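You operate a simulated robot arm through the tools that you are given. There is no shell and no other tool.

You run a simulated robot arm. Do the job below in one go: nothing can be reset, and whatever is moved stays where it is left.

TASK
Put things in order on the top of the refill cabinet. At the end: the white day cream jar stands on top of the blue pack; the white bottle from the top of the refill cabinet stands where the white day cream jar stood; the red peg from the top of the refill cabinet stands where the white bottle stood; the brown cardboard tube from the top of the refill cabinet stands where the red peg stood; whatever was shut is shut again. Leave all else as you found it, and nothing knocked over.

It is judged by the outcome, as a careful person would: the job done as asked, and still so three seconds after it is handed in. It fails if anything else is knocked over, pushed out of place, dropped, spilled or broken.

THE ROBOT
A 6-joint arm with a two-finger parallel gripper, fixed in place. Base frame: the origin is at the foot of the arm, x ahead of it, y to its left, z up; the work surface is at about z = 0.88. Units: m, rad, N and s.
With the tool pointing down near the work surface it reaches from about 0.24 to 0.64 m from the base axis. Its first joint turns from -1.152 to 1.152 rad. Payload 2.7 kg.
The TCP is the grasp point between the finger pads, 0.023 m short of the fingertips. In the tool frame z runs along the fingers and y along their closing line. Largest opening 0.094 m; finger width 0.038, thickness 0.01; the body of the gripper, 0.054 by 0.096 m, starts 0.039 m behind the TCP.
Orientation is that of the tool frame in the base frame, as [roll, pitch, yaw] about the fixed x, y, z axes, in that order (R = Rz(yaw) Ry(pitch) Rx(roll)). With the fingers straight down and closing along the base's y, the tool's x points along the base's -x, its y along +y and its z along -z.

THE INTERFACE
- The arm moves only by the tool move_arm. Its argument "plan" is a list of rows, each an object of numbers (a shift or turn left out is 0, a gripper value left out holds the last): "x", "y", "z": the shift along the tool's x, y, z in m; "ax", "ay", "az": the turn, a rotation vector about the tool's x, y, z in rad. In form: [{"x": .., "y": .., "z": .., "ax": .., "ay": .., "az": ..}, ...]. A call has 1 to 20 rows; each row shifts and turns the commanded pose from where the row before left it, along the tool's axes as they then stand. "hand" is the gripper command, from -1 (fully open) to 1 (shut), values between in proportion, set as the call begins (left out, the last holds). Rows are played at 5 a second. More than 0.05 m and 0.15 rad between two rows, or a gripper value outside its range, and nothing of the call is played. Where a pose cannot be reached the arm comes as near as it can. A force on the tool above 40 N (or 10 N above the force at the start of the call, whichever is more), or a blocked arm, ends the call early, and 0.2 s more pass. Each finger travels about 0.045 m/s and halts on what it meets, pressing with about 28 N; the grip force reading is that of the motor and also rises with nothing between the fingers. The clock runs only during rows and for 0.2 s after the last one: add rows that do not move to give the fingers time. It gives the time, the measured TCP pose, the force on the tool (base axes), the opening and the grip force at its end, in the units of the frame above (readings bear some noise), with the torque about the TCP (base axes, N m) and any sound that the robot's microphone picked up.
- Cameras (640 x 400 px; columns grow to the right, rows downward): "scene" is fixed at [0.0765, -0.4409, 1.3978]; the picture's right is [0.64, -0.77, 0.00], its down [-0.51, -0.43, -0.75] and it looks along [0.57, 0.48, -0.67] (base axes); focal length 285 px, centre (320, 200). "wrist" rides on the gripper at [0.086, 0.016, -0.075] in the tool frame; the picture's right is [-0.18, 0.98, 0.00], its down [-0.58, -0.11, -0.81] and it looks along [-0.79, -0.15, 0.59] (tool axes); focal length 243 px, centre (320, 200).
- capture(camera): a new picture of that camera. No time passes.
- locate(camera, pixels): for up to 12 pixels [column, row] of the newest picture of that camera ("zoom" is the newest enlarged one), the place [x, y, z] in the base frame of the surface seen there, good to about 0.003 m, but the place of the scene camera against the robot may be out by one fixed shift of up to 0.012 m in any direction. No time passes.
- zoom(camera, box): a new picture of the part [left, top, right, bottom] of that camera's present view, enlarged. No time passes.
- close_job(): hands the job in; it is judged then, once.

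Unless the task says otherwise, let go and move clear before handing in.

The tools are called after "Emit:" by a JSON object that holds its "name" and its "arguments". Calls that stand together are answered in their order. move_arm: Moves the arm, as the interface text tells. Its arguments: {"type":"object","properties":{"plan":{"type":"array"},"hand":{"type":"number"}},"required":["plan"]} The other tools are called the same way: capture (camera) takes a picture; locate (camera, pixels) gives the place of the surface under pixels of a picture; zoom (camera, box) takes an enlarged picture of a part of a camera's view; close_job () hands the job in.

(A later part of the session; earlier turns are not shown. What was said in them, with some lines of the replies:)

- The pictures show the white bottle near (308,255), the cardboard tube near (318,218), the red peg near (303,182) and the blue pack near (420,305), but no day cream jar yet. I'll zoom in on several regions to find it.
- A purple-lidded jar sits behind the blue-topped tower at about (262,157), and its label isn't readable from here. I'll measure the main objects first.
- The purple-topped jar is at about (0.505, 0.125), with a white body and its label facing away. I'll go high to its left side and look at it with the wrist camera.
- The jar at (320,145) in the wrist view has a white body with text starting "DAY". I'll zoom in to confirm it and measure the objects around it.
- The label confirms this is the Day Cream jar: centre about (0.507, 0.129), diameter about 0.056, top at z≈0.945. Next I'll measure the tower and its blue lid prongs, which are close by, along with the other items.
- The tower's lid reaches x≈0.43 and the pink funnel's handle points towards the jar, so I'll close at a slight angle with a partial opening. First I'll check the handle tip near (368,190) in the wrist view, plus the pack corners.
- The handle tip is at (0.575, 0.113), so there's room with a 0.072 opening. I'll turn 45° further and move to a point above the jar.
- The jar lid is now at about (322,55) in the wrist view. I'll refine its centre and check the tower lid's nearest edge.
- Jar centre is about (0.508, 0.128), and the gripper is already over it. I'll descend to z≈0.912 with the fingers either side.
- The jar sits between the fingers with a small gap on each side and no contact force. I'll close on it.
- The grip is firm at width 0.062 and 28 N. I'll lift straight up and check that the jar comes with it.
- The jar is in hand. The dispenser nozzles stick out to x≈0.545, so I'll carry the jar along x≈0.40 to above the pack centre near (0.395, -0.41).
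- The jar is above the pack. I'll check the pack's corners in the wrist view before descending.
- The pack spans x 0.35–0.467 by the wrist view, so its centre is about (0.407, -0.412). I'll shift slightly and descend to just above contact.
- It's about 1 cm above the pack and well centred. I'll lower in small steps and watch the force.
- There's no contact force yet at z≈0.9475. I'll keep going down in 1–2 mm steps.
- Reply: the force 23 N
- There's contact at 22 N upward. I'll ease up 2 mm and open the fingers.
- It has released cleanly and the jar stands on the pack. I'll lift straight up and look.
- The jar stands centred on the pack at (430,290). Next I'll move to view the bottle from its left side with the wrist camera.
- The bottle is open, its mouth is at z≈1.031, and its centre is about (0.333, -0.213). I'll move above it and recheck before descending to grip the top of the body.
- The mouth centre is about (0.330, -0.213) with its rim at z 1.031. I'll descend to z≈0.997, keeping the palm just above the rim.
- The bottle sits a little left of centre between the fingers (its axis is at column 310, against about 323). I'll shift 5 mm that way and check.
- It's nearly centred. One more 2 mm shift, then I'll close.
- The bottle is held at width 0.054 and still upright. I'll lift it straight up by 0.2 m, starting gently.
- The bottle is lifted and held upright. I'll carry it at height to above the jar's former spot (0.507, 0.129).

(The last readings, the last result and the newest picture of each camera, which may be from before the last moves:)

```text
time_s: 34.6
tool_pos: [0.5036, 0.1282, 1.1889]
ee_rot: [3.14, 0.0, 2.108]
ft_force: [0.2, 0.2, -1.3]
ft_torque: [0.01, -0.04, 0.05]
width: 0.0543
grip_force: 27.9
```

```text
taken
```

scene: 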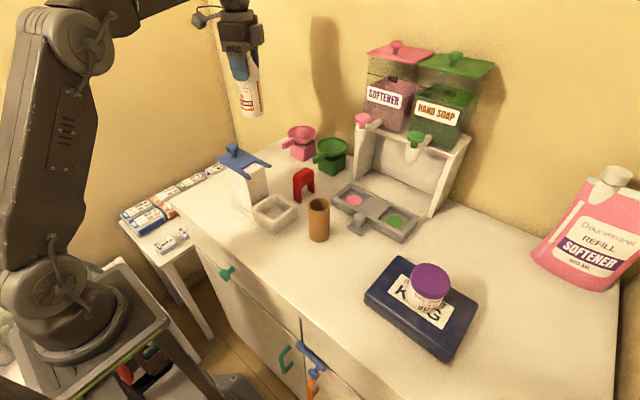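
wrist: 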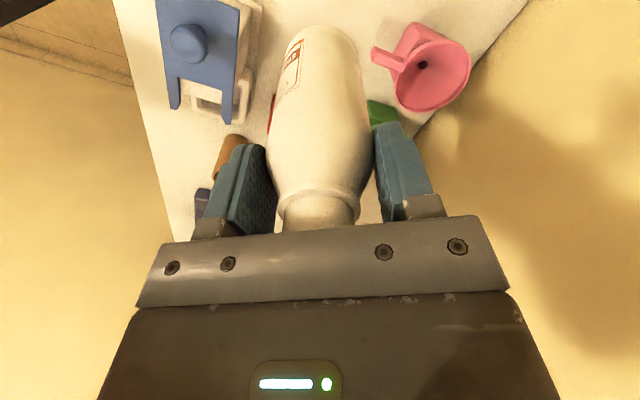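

It's over the spot within 3 mm. I'll correct that and descend to about 1 cm above contact (contact expected at TCP z≈0.9965).

Emit:
{"name": "move_arm", "arguments": {"plan": [{"x": -0.0009, "y": 0.003}, {"z": 0.04}, {"z": 0.04}, {"z": 0.04}, {"z": 0.04}, {"z": 0.02}, {}, {}], "hand": 1}}

Emit:
{"name": "capture", "arguments": {"camera": "wrist"}}

Emit:
{"name": "zoom", "arguments": {"camera": "scene", "box": [200, 80, 340, 200]}}

```text
time_s: 36.4
tool_pos: [0.5091, 0.1294, 1.0105]
ee_rot: [-3.141, -0.002, 2.106]
ft_force: [-0.1, -0.5, -1.6]
ft_torque: [-0.01, 0.0, -0.02]
width: 0.0543
grip_force: 28.4
```

```text
taken
```

wrist: 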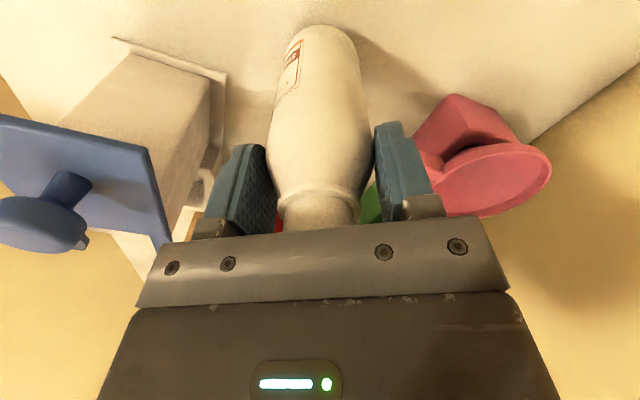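

```text
3.33 times, centred on (270, 140) of scene
```

zoom: 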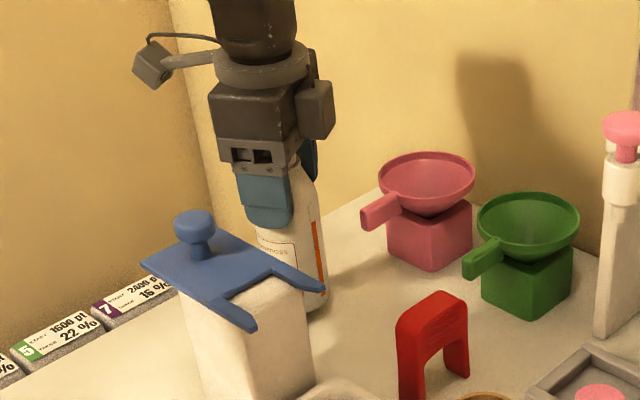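

Clear all round. I'll lower slowly to contact.

Emit:
{"name": "move_arm", "arguments": {"plan": [{"z": 0.004}, {"z": 0.004}, {"z": 0.003}, {}], "hand": 1}}

Emit:
{"name": "move_arm", "arguments": {"plan": [{"z": 0.0015}, {}], "hand": 1}}

```text
time_s: 37.4
tool_pos: [0.5093, 0.1294, 1.0006]
ee_rot: [3.141, 0.001, 2.106]
ft_force: [0.3, 0.5, -2.9]
ft_torque: [0.01, 0.05, -0.02]
width: 0.054
grip_force: 28.5
```

```text
time_s: 38.0
tool_pos: [0.5096, 0.129, 0.9984]
ee_rot: [3.14, 0.0, 2.108]
ft_force: [-0.2, 0.0, -1.9]
ft_torque: [0.0, 0.0, -0.01]
width: 0.0542
grip_force: 27.8
```

Emit:
{"name": "move_arm", "arguments": {"plan": [{"x": 0.001, "y": -0.0017}, {"z": 0.0015}, {}], "hand": 1}}

Emit:
{"name": "move_arm", "arguments": {"plan": [{"z": 0.001}, {}], "hand": 1}}

```text
time_s: 38.8
tool_pos: [0.5067, 0.13, 0.9965]
ee_rot: [3.139, 0.001, 2.108]
ft_force: [0.5, 0.7, -2.0]
ft_torque: [0.04, -0.01, -0.01]
width: 0.0542
grip_force: 28.2
```

```text
time_s: 39.4
tool_pos: [0.5073, 0.1288, 0.9966]
ee_rot: [3.139, 0.003, 2.107]
ft_force: [-1.3, 0.5, 2.5]
ft_torque: [-0.07, 0.16, -0.03]
width: 0.0545
grip_force: 28.6
```

There's light contact at z≈0.9965 with the force turned upward. I'll open the fingers moderately.

Emit:
{"name": "move_arm", "arguments": {"plan": [{}, {}, {}, {}], "hand": -0.5}}

Emit:
{"name": "capture", "arguments": {"camera": "wrist"}}

Emit:
{"name": "zoom", "arguments": {"camera": "scene", "box": [200, 80, 340, 200]}}

```text
time_s: 40.4
tool_pos: [0.5078, 0.1291, 0.9968]
ee_rot: [3.14, 0.0, 2.107]
ft_force: [-0.1, -0.2, 0.5]
ft_torque: [0.02, -0.01, 0.03]
width: 0.0707
grip_force: 0.1
```

```text
taken
```

wrist: 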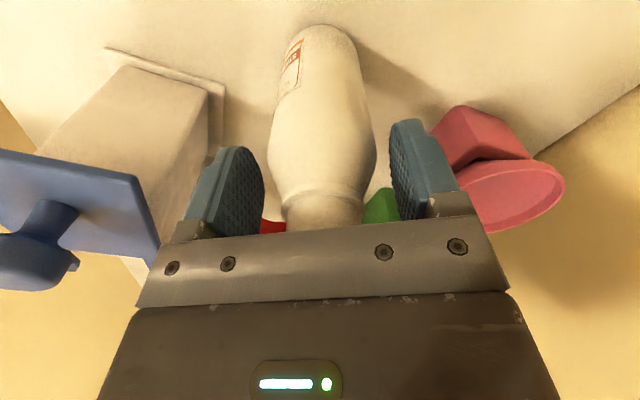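

```text
3.33 times, centred on (270, 140) of scene
```

zoom: 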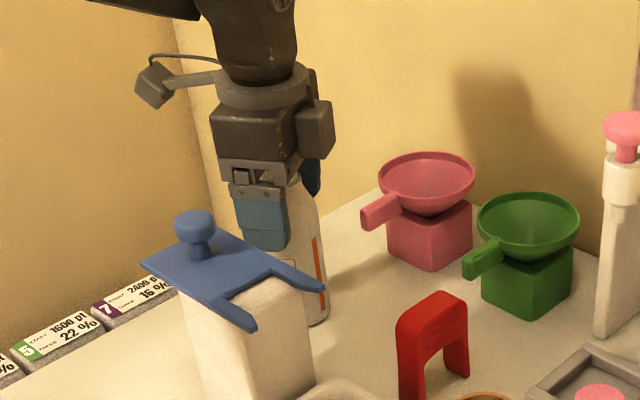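

The bottle stands free on the jar's former spot. I'll lift straight up and shift slightly to look at the peg.

Emit:
{"name": "move_arm", "arguments": {"plan": [{"z": -0.02}, {"z": -0.035}, {"z": -0.04}, {"z": -0.04}, {"x": -0.0164, "y": -0.0214}, {"x": -0.0164, "y": -0.0214}, {}, {}]}}

Emit:
{"name": "capture", "arguments": {"camera": "wrist"}}

Emit:
{"name": "capture", "arguments": {"camera": "scene"}}

```text
time_s: 42.2
tool_pos: [0.4869, 0.0781, 1.1308]
ee_rot: [3.138, -0.001, 2.106]
ft_force: [-0.4, -0.3, 0.4]
ft_torque: [-0.02, -0.02, -0.02]
width: 0.0704
grip_force: 0.0
```

```text
taken
```

wrist: 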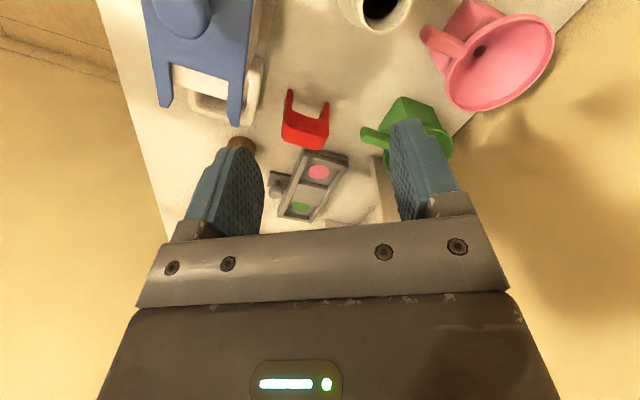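

```text
taken
```

scene: 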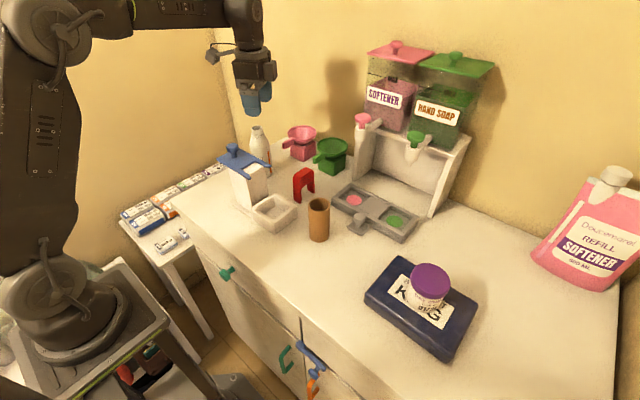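

The bottle stands upright at (262,145) in the scene view. Now I'll measure the peg at (305,120) in the wrist view.

Emit:
{"name": "zoom", "arguments": {"camera": "wrist", "box": [250, 70, 370, 160]}}

Emit:
{"name": "locate", "arguments": {"camera": "wrist", "pixels": [[287, 92], [327, 103], [283, 125], [284, 138], [328, 137], [324, 149], [305, 143], [306, 132], [263, 70], [240, 122], [242, 142], [252, 120]]}}

Emit:
{"name": "zoom", "arguments": {"camera": "scene", "box": [280, 150, 340, 250]}}

```text
4.44 times, centred on (310, 115) of wrist
```

zoom: 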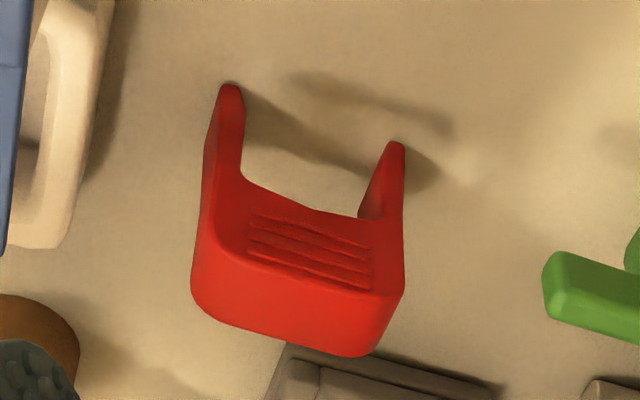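

```text
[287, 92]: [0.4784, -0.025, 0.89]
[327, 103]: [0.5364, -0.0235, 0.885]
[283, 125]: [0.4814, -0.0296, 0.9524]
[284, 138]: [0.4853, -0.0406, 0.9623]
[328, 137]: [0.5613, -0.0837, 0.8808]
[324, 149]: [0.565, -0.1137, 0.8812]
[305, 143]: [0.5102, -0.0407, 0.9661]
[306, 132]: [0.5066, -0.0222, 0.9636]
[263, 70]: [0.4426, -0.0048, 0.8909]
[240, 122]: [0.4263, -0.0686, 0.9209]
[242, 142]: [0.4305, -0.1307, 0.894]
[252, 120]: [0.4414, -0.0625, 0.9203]
```

```text
4.00 times, centred on (310, 200) of scene
```

zoom: 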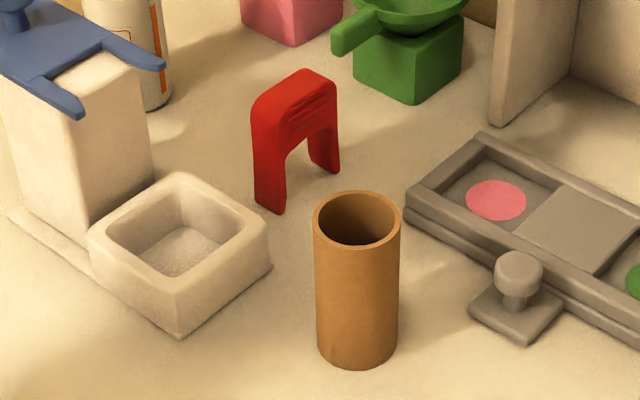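

Emit:
{"name": "zoom", "arguments": {"camera": "wrist", "box": [270, 80, 340, 155]}}

```text
5.33 times, centred on (305, 118) of wrist
```

zoom: 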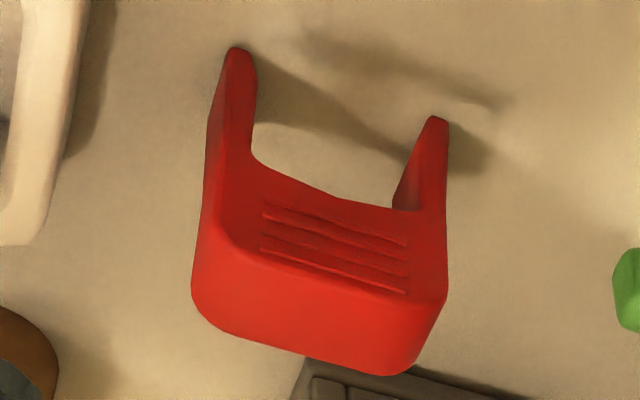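

Emit:
{"name": "locate", "arguments": {"camera": "zoom", "pixels": [[238, 55], [436, 122], [225, 245], [430, 295], [200, 300], [400, 368], [320, 282], [305, 345], [440, 305], [215, 130], [320, 215], [445, 200]]}}

```text
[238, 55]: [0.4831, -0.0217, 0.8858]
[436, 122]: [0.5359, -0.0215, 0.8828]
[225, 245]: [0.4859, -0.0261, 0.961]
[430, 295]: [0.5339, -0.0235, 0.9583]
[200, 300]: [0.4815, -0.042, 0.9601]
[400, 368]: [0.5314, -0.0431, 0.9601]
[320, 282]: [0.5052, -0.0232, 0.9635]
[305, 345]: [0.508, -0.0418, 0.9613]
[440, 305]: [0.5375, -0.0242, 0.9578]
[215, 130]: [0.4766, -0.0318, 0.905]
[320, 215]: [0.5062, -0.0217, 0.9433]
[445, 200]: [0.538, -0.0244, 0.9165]
```

The peg is axis-aligned: x 0.478–0.540, y −0.044 to −0.022, top at 0.963, so its centre is (0.509, −0.033). I'll move above it and turn so the fingers close along x with the camera on the open −y side.

Emit:
{"name": "move_arm", "arguments": {"plan": [{"x": -0.0356, "y": -0.0126}, {"x": -0.0356, "y": -0.0126}, {"x": -0.0356, "y": -0.0126}, {"az": -0.1448}, {"az": -0.1448}, {"az": -0.1448}, {"az": -0.1448}, {"az": -0.1448}, {"az": -0.1448}, {"az": -0.1448}, {"az": -0.1448}, {"az": -0.1448}, {}], "hand": -0.8}}

Emit:
{"name": "move_arm", "arguments": {"plan": [{"az": -0.1448}, {"az": -0.1448}, {"az": -0.1448}, {"az": -0.1448}, {"az": -0.1448}, {"az": -0.1448}, {"az": -0.1448}, {"az": -0.1448}, {"az": -0.1448}, {}, {}]}}

Emit:
{"name": "capture", "arguments": {"camera": "wrist"}}

Emit:
{"name": "capture", "arguments": {"camera": "scene"}}

```text
time_s: 45.0
tool_pos: [0.508, -0.0337, 1.1306]
ee_rot: [3.141, 0.001, -2.871]
ft_force: [-0.2, 0.2, -0.9]
ft_torque: [-0.02, 0.01, 0.03]
width: 0.0847
grip_force: 0.0
```

```text
time_s: 47.4
tool_pos: [0.5087, -0.031, 1.1323]
ee_rot: [-3.14, 0.0, -1.568]
ft_force: [0.7, 0.1, 0.0]
ft_torque: [0.0, 0.02, -0.02]
width: 0.0846
grip_force: 0.0
```

```text
taken
```

wrist: 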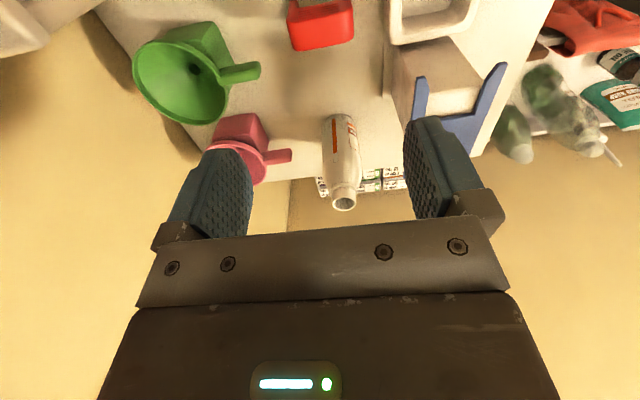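

```text
taken
```

scene: 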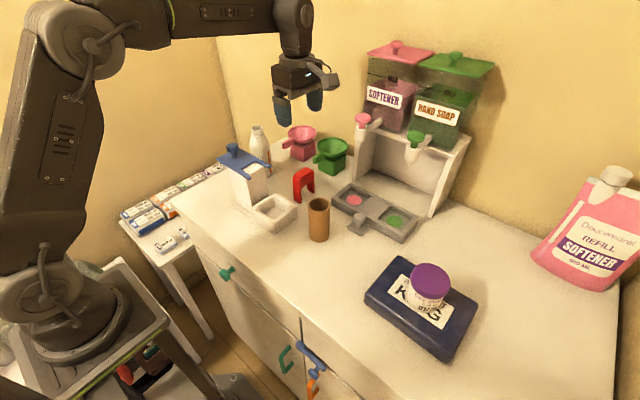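

Emit:
{"name": "locate", "arguments": {"camera": "wrist", "pixels": [[291, 45], [352, 38], [290, 15], [350, 8], [320, 40], [320, 20], [258, 72], [240, 72], [392, 20], [396, 42], [420, 80], [345, 195]]}}

```text
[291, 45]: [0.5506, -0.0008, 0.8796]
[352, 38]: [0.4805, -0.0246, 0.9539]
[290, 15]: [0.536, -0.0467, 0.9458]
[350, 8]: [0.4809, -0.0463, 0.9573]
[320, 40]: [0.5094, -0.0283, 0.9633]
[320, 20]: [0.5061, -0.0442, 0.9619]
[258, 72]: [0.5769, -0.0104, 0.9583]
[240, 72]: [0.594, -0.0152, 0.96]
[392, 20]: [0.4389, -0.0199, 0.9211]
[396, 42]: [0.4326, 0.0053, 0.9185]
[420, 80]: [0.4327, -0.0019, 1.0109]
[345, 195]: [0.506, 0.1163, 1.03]
```

The peg's top is centred at about (0.509, −0.035), and the green funnel handle tip at (0.577, −0.010) leaves room. I'll narrow the opening a little and descend.

Emit:
{"name": "move_arm", "arguments": {"plan": [{"x": 0.003}, {"z": 0.04}, {"z": 0.04}, {"z": 0.04}, {"z": 0.03}, {}, {}], "hand": -0.64}}

Emit:
{"name": "capture", "arguments": {"camera": "wrist"}}

Emit:
{"name": "zoom", "arguments": {"camera": "scene", "box": [240, 80, 400, 240]}}

```text
time_s: 49.0
tool_pos: [0.509, -0.0357, 0.9808]
ee_rot: [-3.139, 0.0, -1.569]
ft_force: [-0.3, 0.0, 0.6]
ft_torque: [-0.02, -0.03, -0.04]
width: 0.0773
grip_force: 0.2
```

```text
taken
```

wrist: 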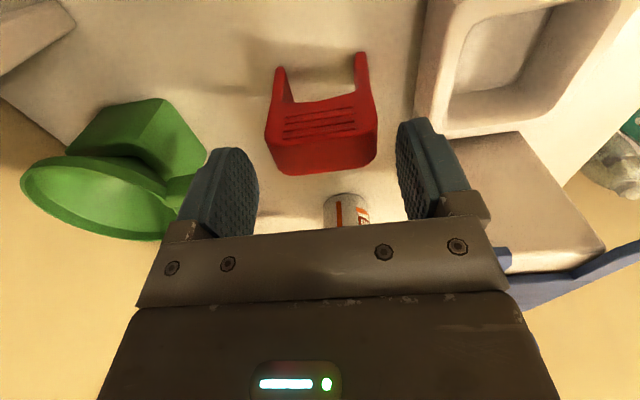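

```text
2.50 times, centred on (320, 160) of scene
```

zoom: 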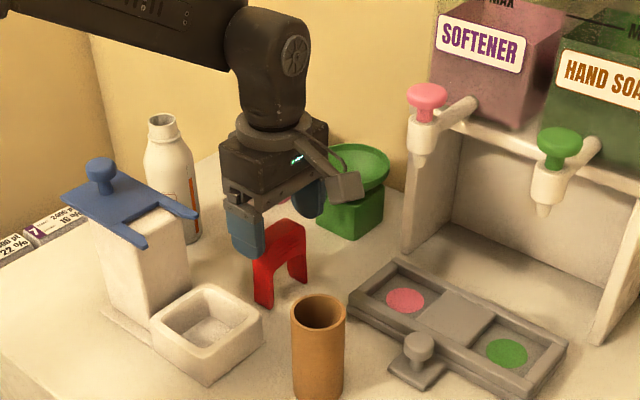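

The peg is centred between the fingers (columns 265–378). I'll descend to z≈0.935 and close.

Emit:
{"name": "move_arm", "arguments": {"plan": [{"z": 0.02}, {"z": 0.015}, {"z": 0.01}, {}]}}

Emit:
{"name": "capture", "arguments": {"camera": "wrist"}}

```text
time_s: 50.0
tool_pos: [0.5091, -0.0351, 0.9355]
ee_rot: [-3.14, 0.0, -1.57]
ft_force: [0.3, -0.1, -0.6]
ft_torque: [0.0, -0.03, -0.03]
width: 0.0772
grip_force: 0.1
```

```text
taken
```

wrist: 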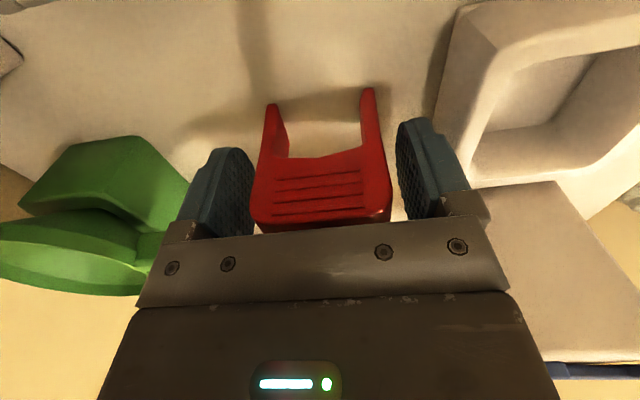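

Emit:
{"name": "move_arm", "arguments": {"plan": [{}, {}, {}, {}, {}], "hand": 1}}

Emit:
{"name": "capture", "arguments": {"camera": "wrist"}}

```text
time_s: 51.2
tool_pos: [0.5086, -0.0352, 0.936]
ee_rot: [-3.14, 0.002, -1.57]
ft_force: [-0.3, 0.3, 0.6]
ft_torque: [0.01, 0.04, 0.01]
width: 0.0588
grip_force: 28.3
```

```text
taken
```

wrist: 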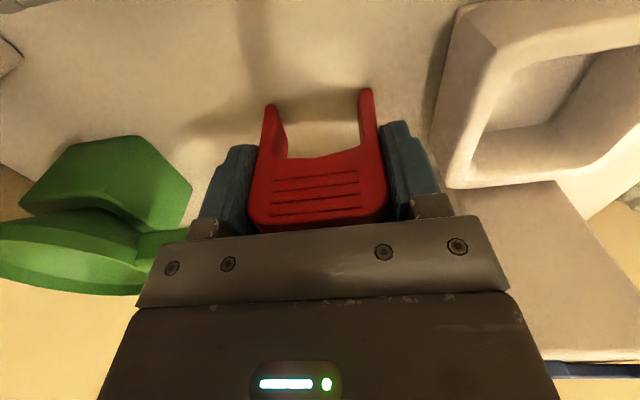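

The peg is gripped at width 0.059, which fixes its spot at (0.509, −0.034). I'll lift.

Emit:
{"name": "move_arm", "arguments": {"plan": [{"z": -0.01}, {"z": -0.03}, {"z": -0.04}, {"z": -0.04}, {"z": -0.04}, {"z": -0.03}, {}], "hand": 1}}

Emit:
{"name": "capture", "arguments": {"camera": "scene"}}

Emit:
{"name": "capture", "arguments": {"camera": "wrist"}}

```text
time_s: 52.8
tool_pos: [0.5093, -0.0345, 1.1282]
ee_rot: [-3.141, -0.001, -1.568]
ft_force: [0.0, -0.5, 0.3]
ft_torque: [0.0, -0.03, 0.0]
width: 0.0586
grip_force: 28.1
```

```text
taken
```

scene: 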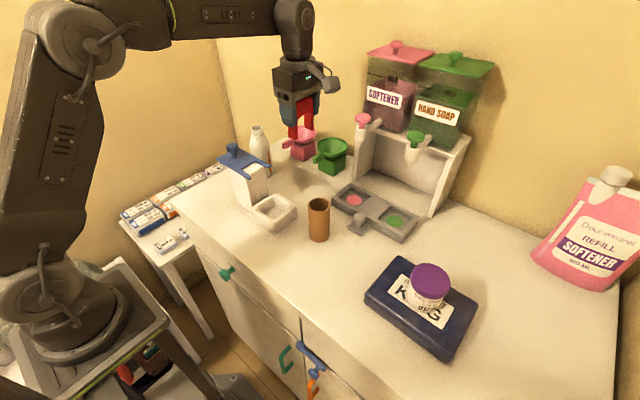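

```text
taken
```

wrist: 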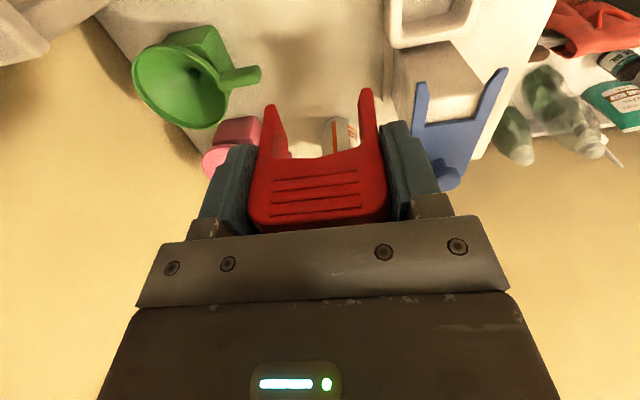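

The peg is up. I'll move to above the bottle's former spot (0.329, −0.2145), going back in x first to stay clear of the nozzles.

Emit:
{"name": "move_arm", "arguments": {"plan": [{"y": 0.045}, {"y": 0.045}, {"x": 0.036, "y": 0.018}, {"x": 0.036, "y": 0.018}, {"x": 0.036, "y": 0.018}, {"x": 0.036, "y": 0.018}, {"x": 0.036, "y": 0.018}, {}, {}], "hand": 1}}

Emit:
{"name": "capture", "arguments": {"camera": "scene"}}

Emit:
{"name": "capture", "arguments": {"camera": "wrist"}}

```text
time_s: 54.8
tool_pos: [0.3296, -0.2168, 1.1238]
ee_rot: [-3.137, -0.001, -1.569]
ft_force: [0.7, 0.9, -0.1]
ft_torque: [0.02, -0.01, 0.0]
width: 0.0587
grip_force: 27.9
```

```text
taken
```

scene: 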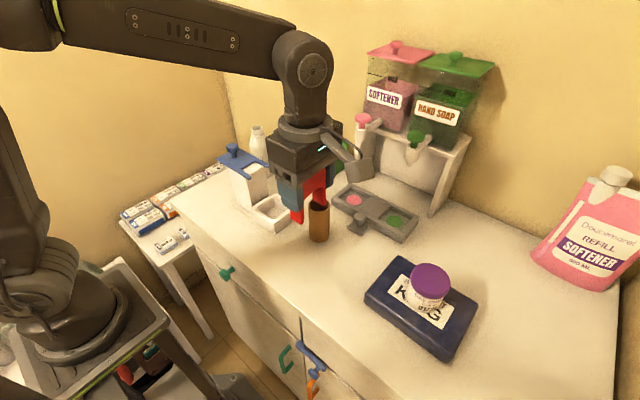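

```text
taken
```

wrist: 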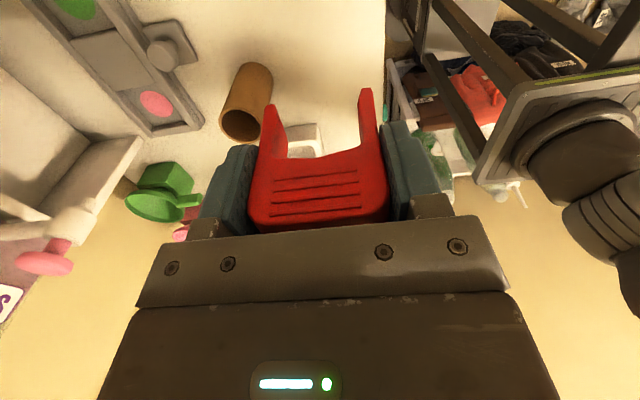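

I'm over the spot within 2 mm and the tube is well clear. I'll descend to about 1 cm above contact.

Emit:
{"name": "move_arm", "arguments": {"plan": [{"x": -0.002}, {"z": 0.045}, {"z": 0.045}, {"z": 0.045}, {"z": 0.035}, {"z": 0.008}, {}, {}], "hand": 1}}

Emit:
{"name": "capture", "arguments": {"camera": "wrist"}}

Emit:
{"name": "zoom", "arguments": {"camera": "scene", "box": [250, 140, 400, 300]}}

```text
time_s: 56.6
tool_pos: [0.3289, -0.2132, 0.9463]
ee_rot: [-3.14, 0.001, -1.568]
ft_force: [-0.1, -0.3, 0.2]
ft_torque: [-0.01, 0.0, 0.08]
width: 0.0587
grip_force: 27.6
```

```text
taken
```

wrist: 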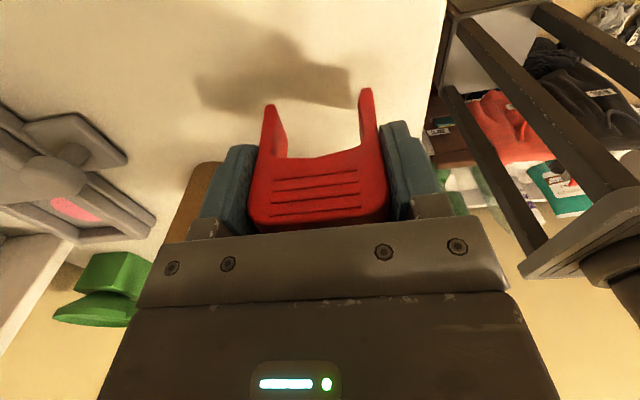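

```text
2.50 times, centred on (325, 220) of scene
```

zoom: 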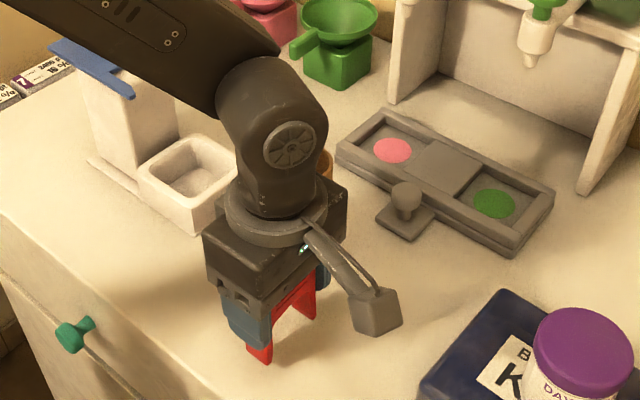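

Emit:
{"name": "move_arm", "arguments": {"plan": [{"z": 0.003}, {"z": 0.003}, {"z": 0.002}, {}], "hand": 1}}

Emit:
{"name": "move_arm", "arguments": {"plan": [{"z": 0.0015}, {}], "hand": 1}}

```text
time_s: 57.6
tool_pos: [0.3288, -0.2137, 0.9397]
ee_rot: [-3.14, 0.0, -1.569]
ft_force: [-0.2, -0.5, -0.5]
ft_torque: [-0.05, 0.01, 0.0]
width: 0.0588
grip_force: 27.9
```

```text
time_s: 58.2
tool_pos: [0.33, -0.2132, 0.9371]
ee_rot: [-3.14, 0.0, -1.57]
ft_force: [-0.2, 0.7, -0.2]
ft_torque: [0.02, 0.01, 0.0]
width: 0.0587
grip_force: 28.3
```

No contact yet at 0.937, which agrees with the grasp height of 0.936. A few more 1 mm steps.

Emit:
{"name": "move_arm", "arguments": {"plan": [{"z": 0.001}, {}], "hand": 1}}

Emit:
{"name": "move_arm", "arguments": {"plan": [{"z": 0.001}, {}], "hand": 1}}

```text
time_s: 58.8
tool_pos: [0.3294, -0.2125, 0.9361]
ee_rot: [-3.14, 0.0, -1.57]
ft_force: [-0.1, -0.1, 0.8]
ft_torque: [0.0, 0.0, -0.01]
width: 0.0588
grip_force: 27.3
```

```text
time_s: 59.4
tool_pos: [0.3303, -0.2136, 0.9365]
ee_rot: [-3.141, -0.001, -1.569]
ft_force: [-0.3, -1.1, 2.9]
ft_torque: [-0.01, 0.14, -0.01]
width: 0.0588
grip_force: 28.2
```

Contact at about 3 N, so the peg is down. I'll open the fingers.

Emit:
{"name": "move_arm", "arguments": {"plan": [{}, {}, {}, {}], "hand": -0.6}}

Emit:
{"name": "move_arm", "arguments": {"plan": [{"z": -0.02}, {"z": -0.04}, {"z": -0.045}, {"z": -0.045}, {"z": -0.04}, {}]}}

Emit:
{"name": "capture", "arguments": {"camera": "scene"}}

Emit:
{"name": "capture", "arguments": {"camera": "wrist"}}

```text
time_s: 60.4
tool_pos: [0.3295, -0.2131, 0.9355]
ee_rot: [-3.141, 0.0, -1.568]
ft_force: [-0.4, -0.7, -0.3]
ft_torque: [0.03, 0.0, -0.03]
width: 0.0752
grip_force: 0.0
```

```text
time_s: 61.8
tool_pos: [0.3316, -0.213, 1.1267]
ee_rot: [-3.138, 0.0, -1.57]
ft_force: [0.0, 1.1, 0.0]
ft_torque: [-0.01, 0.02, 0.01]
width: 0.0754
grip_force: 0.1
```

```text
taken
```

scene: 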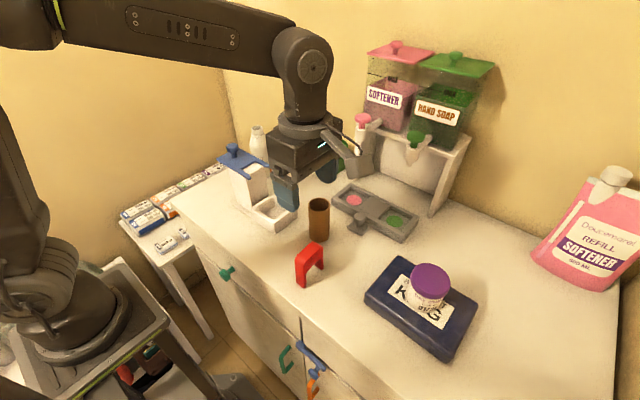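

```text
taken
```

wrist: 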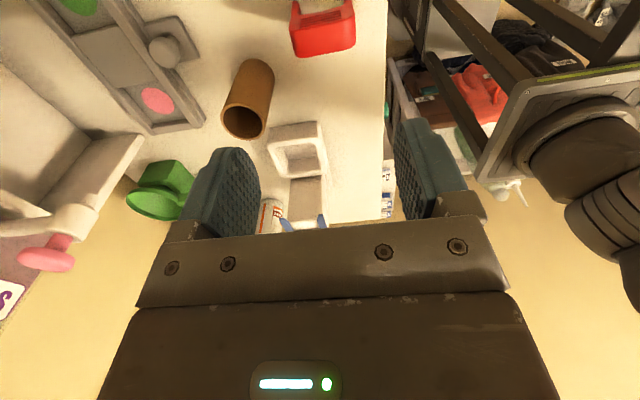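

The peg stands at (309,265). Now I'll measure the tube at (247,100) in the wrist view.

Emit:
{"name": "zoom", "arguments": {"camera": "wrist", "box": [200, 45, 320, 150]}}

```text
3.81 times, centred on (260, 98) of wrist
```

zoom: 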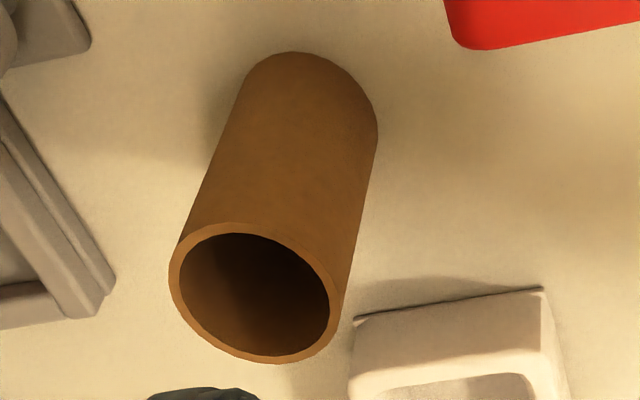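

Emit:
{"name": "locate", "arguments": {"camera": "zoom", "pixels": [[174, 270], [335, 325], [230, 228], [275, 359], [310, 252], [205, 338], [310, 56], [300, 70], [375, 130], [455, 40], [360, 320], [105, 285]]}}

Emit:
{"name": "capture", "arguments": {"camera": "scene"}}

Emit:
{"name": "locate", "arguments": {"camera": "scene", "pixels": [[318, 200], [318, 212], [308, 206], [329, 206], [319, 240], [310, 215], [300, 250], [320, 250], [303, 285]]}}

```text
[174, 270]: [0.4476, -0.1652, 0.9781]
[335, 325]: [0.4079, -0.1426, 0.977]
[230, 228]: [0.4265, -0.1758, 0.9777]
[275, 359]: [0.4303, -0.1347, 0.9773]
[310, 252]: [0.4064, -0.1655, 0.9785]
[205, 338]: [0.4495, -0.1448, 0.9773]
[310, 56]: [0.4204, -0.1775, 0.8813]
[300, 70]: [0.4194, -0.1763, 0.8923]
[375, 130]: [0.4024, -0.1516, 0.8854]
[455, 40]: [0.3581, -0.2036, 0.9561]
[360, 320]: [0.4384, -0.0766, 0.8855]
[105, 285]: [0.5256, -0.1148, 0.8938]
```

```text
taken
```

scene: 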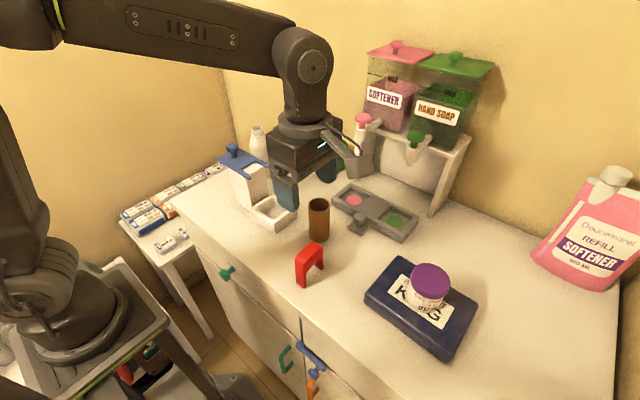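

```text
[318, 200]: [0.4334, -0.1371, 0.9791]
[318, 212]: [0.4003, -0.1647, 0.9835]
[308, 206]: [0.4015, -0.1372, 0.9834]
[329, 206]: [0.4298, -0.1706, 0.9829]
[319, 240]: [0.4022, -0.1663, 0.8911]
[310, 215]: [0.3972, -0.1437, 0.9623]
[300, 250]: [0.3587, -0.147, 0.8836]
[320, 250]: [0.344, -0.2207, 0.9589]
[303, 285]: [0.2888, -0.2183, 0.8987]
```

The tube's rim centre is (0.428, −0.155) with diameter 0.043 and top at z 0.978. I'll move above it at this height, keeping the same orientation.

Emit:
{"name": "move_arm", "arguments": {"plan": [{"x": -0.0193, "y": -0.0325}, {"x": -0.0193, "y": -0.0325}, {"x": -0.0193, "y": -0.0325}, {}, {"z": 0.045}, {"z": 0.04}, {}], "hand": -0.6}}

Emit:
{"name": "capture", "arguments": {"camera": "wrist"}}

Emit:
{"name": "zoom", "arguments": {"camera": "scene", "box": [250, 100, 410, 280]}}

```text
time_s: 63.4
tool_pos: [0.4271, -0.1534, 1.0404]
ee_rot: [-3.14, 0.0, -1.569]
ft_force: [0.2, 0.2, -0.1]
ft_torque: [-0.03, 0.0, 0.01]
width: 0.0755
grip_force: 0.1
```

```text
taken
```

wrist: 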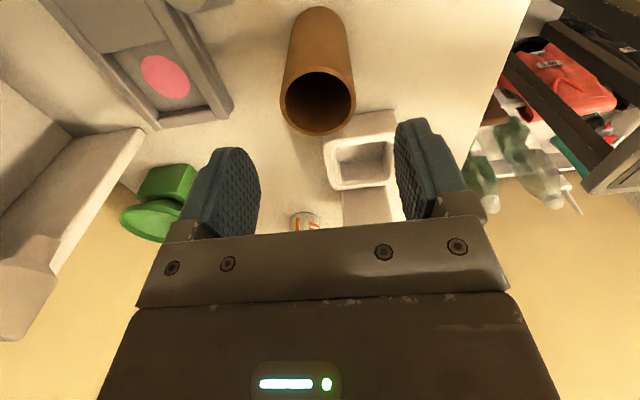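

```text
2.22 times, centred on (330, 190) of scene
```

zoom: 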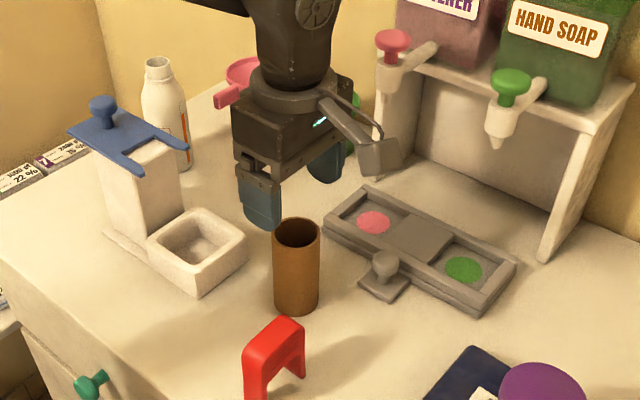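

The tube is centred (column 318). I'll descend to z≈0.948 with the palm just above its rim.

Emit:
{"name": "move_arm", "arguments": {"plan": [{"z": 0.035}, {"z": 0.03}, {"z": 0.02}, {"z": 0.006}, {}]}}

Emit:
{"name": "capture", "arguments": {"camera": "wrist"}}

```text
time_s: 64.6
tool_pos: [0.4265, -0.155, 0.9513]
ee_rot: [-3.14, 0.001, -1.569]
ft_force: [0.1, 0.8, -1.2]
ft_torque: [0.01, 0.0, 0.0]
width: 0.0753
grip_force: 0.1
```

```text
taken
```

wrist: 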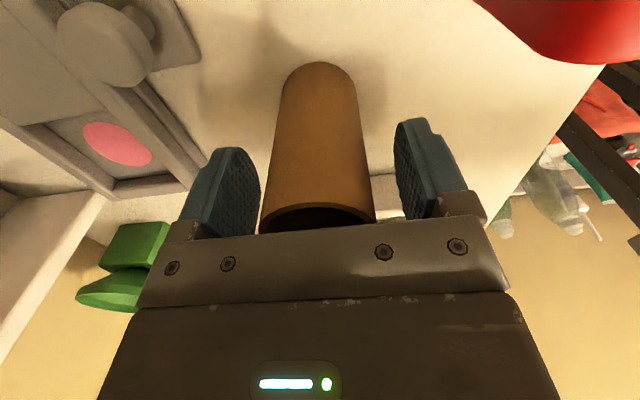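

Emit:
{"name": "move_arm", "arguments": {"plan": [{"y": -0.001}, {}, {}, {}, {}, {}], "hand": 1}}

Emit:
{"name": "capture", "arguments": {"camera": "wrist"}}

```text
time_s: 66.0
tool_pos: [0.4275, -0.1557, 0.9506]
ee_rot: [-3.14, -0.001, -1.571]
ft_force: [0.0, -0.2, 0.1]
ft_torque: [-0.01, 0.01, 0.01]
width: 0.0476
grip_force: 27.8
```

```text
taken
```

wrist: 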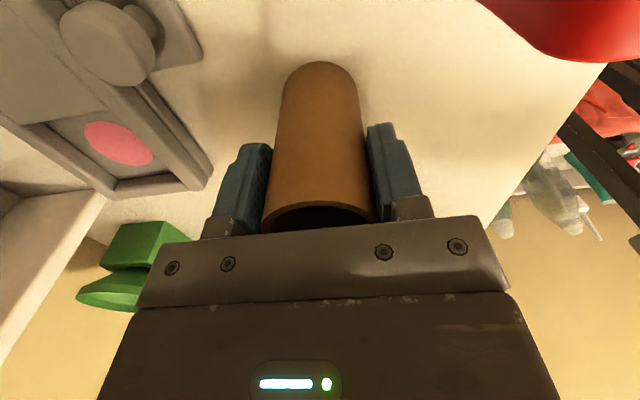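

The tube is gripped at width 0.048. I'll lift, then move over the peg's former spot (0.509, −0.034).

Emit:
{"name": "move_arm", "arguments": {"plan": [{"z": -0.01}, {"z": -0.03}, {"z": -0.045}, {"z": -0.045}, {"z": -0.045}, {"x": -0.0304, "y": -0.0204}, {"x": -0.0304, "y": -0.0204}, {"x": -0.0304, "y": -0.0204}, {"x": -0.0304, "y": -0.0204}, {}, {}], "hand": 1}}

Emit:
{"name": "capture", "arguments": {"camera": "wrist"}}

Emit:
{"name": "capture", "arguments": {"camera": "scene"}}

```text
time_s: 68.4
tool_pos: [0.5091, -0.0347, 1.1275]
ee_rot: [-3.141, -0.001, -1.569]
ft_force: [0.1, 0.3, -1.0]
ft_torque: [0.02, 0.04, -0.02]
width: 0.0475
grip_force: 28.2
```

```text
taken
```

wrist: 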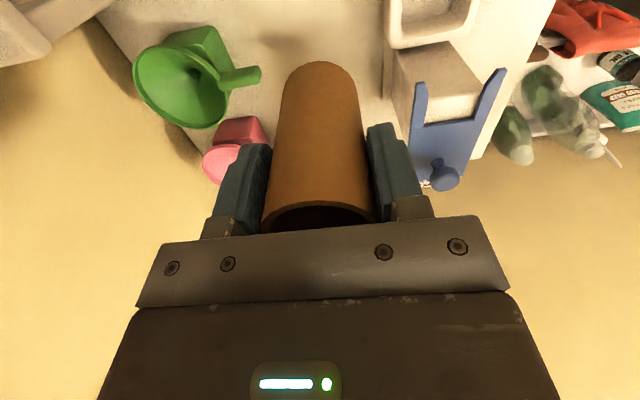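

```text
taken
```

scene: 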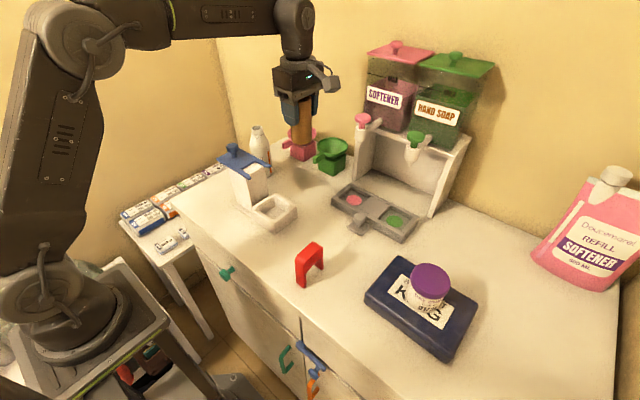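

I'm over the peg's former spot within a millimetre. I'll descend to about 8 mm above contact.

Emit:
{"name": "move_arm", "arguments": {"plan": [{"z": 0.045}, {"z": 0.045}, {"z": 0.045}, {"z": 0.025}, {"z": 0.008}, {}, {}], "hand": 1}}

Emit:
{"name": "move_arm", "arguments": {"plan": [{"z": 0.003}, {"z": 0.002}, {}], "hand": 1}}

Emit:
{"name": "capture", "arguments": {"camera": "wrist"}}

```text
time_s: 70.0
tool_pos: [0.5086, -0.0337, 0.9573]
ee_rot: [-3.141, -0.001, -1.57]
ft_force: [-0.5, 0.1, -0.7]
ft_torque: [-0.01, 0.02, -0.01]
width: 0.0475
grip_force: 28.3
```

```text
time_s: 70.8
tool_pos: [0.5088, -0.0336, 0.9535]
ee_rot: [-3.14, 0.001, -1.569]
ft_force: [0.3, 0.2, -0.4]
ft_torque: [-0.02, 0.01, -0.01]
width: 0.0473
grip_force: 28.3
```

```text
taken
```

wrist: 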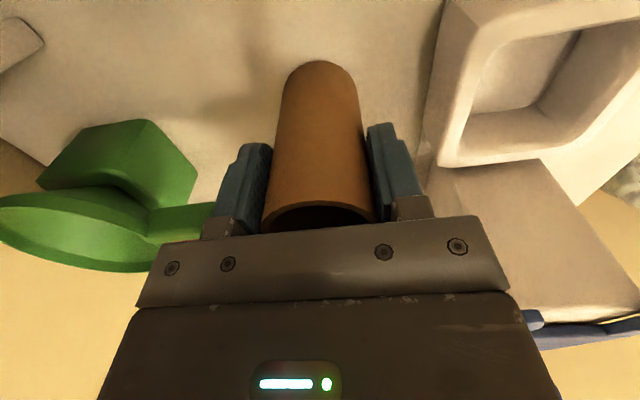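

Emit:
{"name": "move_arm", "arguments": {"plan": [{"z": 0.0015}, {}], "hand": 1}}

Emit:
{"name": "move_arm", "arguments": {"plan": [{"z": 0.001}, {}], "hand": 1}}

```text
time_s: 71.4
tool_pos: [0.509, -0.0339, 0.9521]
ee_rot: [-3.138, 0.0, -1.57]
ft_force: [-0.9, 0.7, 0.0]
ft_torque: [-0.01, 0.03, -0.01]
width: 0.0476
grip_force: 28.5
```

```text
time_s: 72.0
tool_pos: [0.51, -0.0336, 0.951]
ee_rot: [-3.14, 0.002, -1.569]
ft_force: [0.4, -0.9, 2.8]
ft_torque: [-0.05, 0.09, 0.02]
width: 0.0475
grip_force: 27.7
```

Contact at about 3 N, at the expected height. I'll open moderately (the green handle is close by) and lift away.

Emit:
{"name": "move_arm", "arguments": {"plan": [{}, {}, {}, {}], "hand": -0.45}}

Emit:
{"name": "move_arm", "arguments": {"plan": [{"z": -0.02}, {"z": -0.04}, {"z": -0.045}, {"z": -0.045}, {"z": -0.045}, {}]}}

Emit:
{"name": "capture", "arguments": {"camera": "wrist"}}

Emit:
{"name": "capture", "arguments": {"camera": "scene"}}

```text
time_s: 73.0
tool_pos: [0.5094, -0.033, 0.95]
ee_rot: [-3.139, 0.001, -1.569]
ft_force: [-0.6, -0.7, 0.6]
ft_torque: [0.02, 0.01, 0.01]
width: 0.0681
grip_force: 0.0
```

```text
time_s: 74.4
tool_pos: [0.5103, -0.0334, 1.1459]
ee_rot: [-3.139, 0.001, -1.568]
ft_force: [0.5, -0.1, -0.3]
ft_torque: [0.0, 0.03, 0.01]
width: 0.0683
grip_force: 0.0
```

```text
taken
```

wrist: 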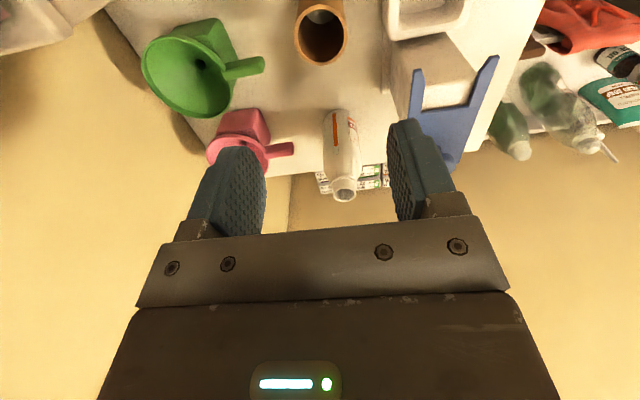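

```text
taken
```

scene: 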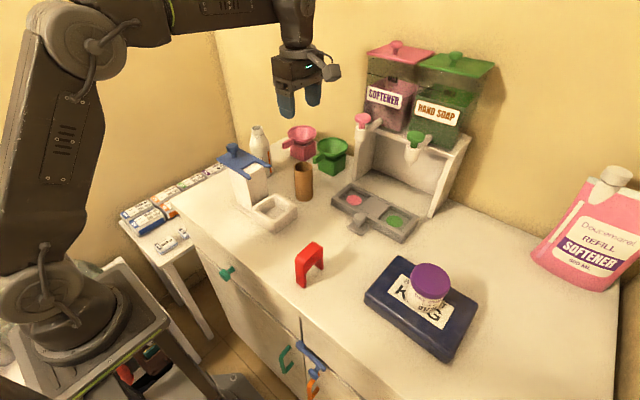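

All four items appear in place: jar on the pack (430,288), bottle (260,145), tube (304,182), peg (309,265). I'll zoom in for a final check.

Emit:
{"name": "zoom", "arguments": {"camera": "scene", "box": [200, 110, 360, 300]}}

Emit:
{"name": "zoom", "arguments": {"camera": "scene", "box": [340, 230, 500, 370]}}

Emit:
{"name": "locate", "arguments": {"camera": "wrist", "pixels": [[297, 35], [346, 35], [321, 63], [320, 12], [344, 190], [344, 182], [344, 202], [262, 64], [292, 148]]}}

```text
2.11 times, centred on (280, 205) of scene
```

zoom: 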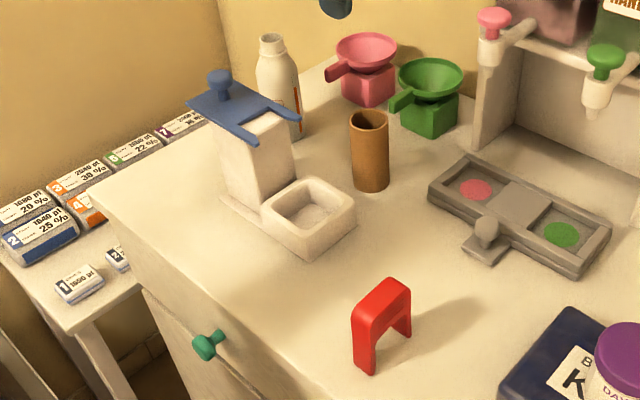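

```text
2.86 times, centred on (420, 300) of scene
```

zoom: 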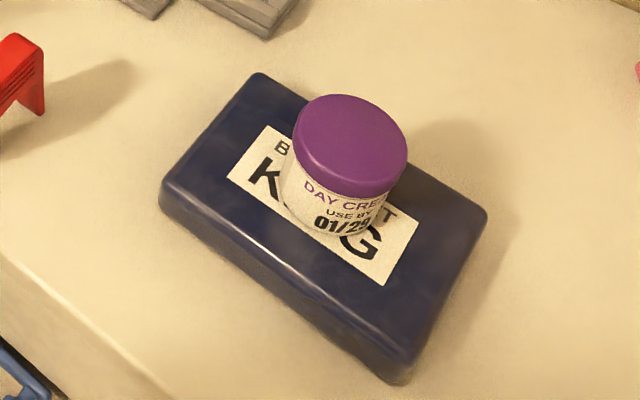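

```text
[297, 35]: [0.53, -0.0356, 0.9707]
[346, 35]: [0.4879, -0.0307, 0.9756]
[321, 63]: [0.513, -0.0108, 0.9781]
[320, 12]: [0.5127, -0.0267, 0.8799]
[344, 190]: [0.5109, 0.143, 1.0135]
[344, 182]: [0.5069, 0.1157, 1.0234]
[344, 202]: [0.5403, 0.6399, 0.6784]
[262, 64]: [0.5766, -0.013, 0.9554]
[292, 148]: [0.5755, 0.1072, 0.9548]
```

The final check shows all four items upright in place. The funnels and tower are where they were, nothing was opened, and the gripper is clear at z≈1.146, so I'm handing the job in.

Emit:
{"name": "close_job", "arguments": {}}

```text
The job is handed in.
```

The final pictures before hand-in show all four items standing upright where you asked, and the job is handed in. I haven't seen the judge's result.

| Item | Where it stands now | Position (x, y) in m |
|---|---|---|
| White day cream jar (the purple-lidded one) | On the middle of the blue pack | (0.407, −0.411) |
| White bottle | Where the jar stood | (0.508, 0.129) |
| Red peg | Where the bottle stood | (0.330, −0.213) |
| Brown cardboard tube | Where the red peg stood | (0.509, −0.033) |

Each of the last three is within a few millimetres of where I measured the earlier item. The bottle's old spot is the least certain, at about 5 mm.

I opened no drawers or doors, so there was nothing to shut again. Nothing was knocked over. The funnels nearest the work read in the same place at the end as before, give or take a few millimetres of measuring error. The rest of the cabinet top looked undisturbed in the last pictures. The gripper was empty and clear when I handed in.
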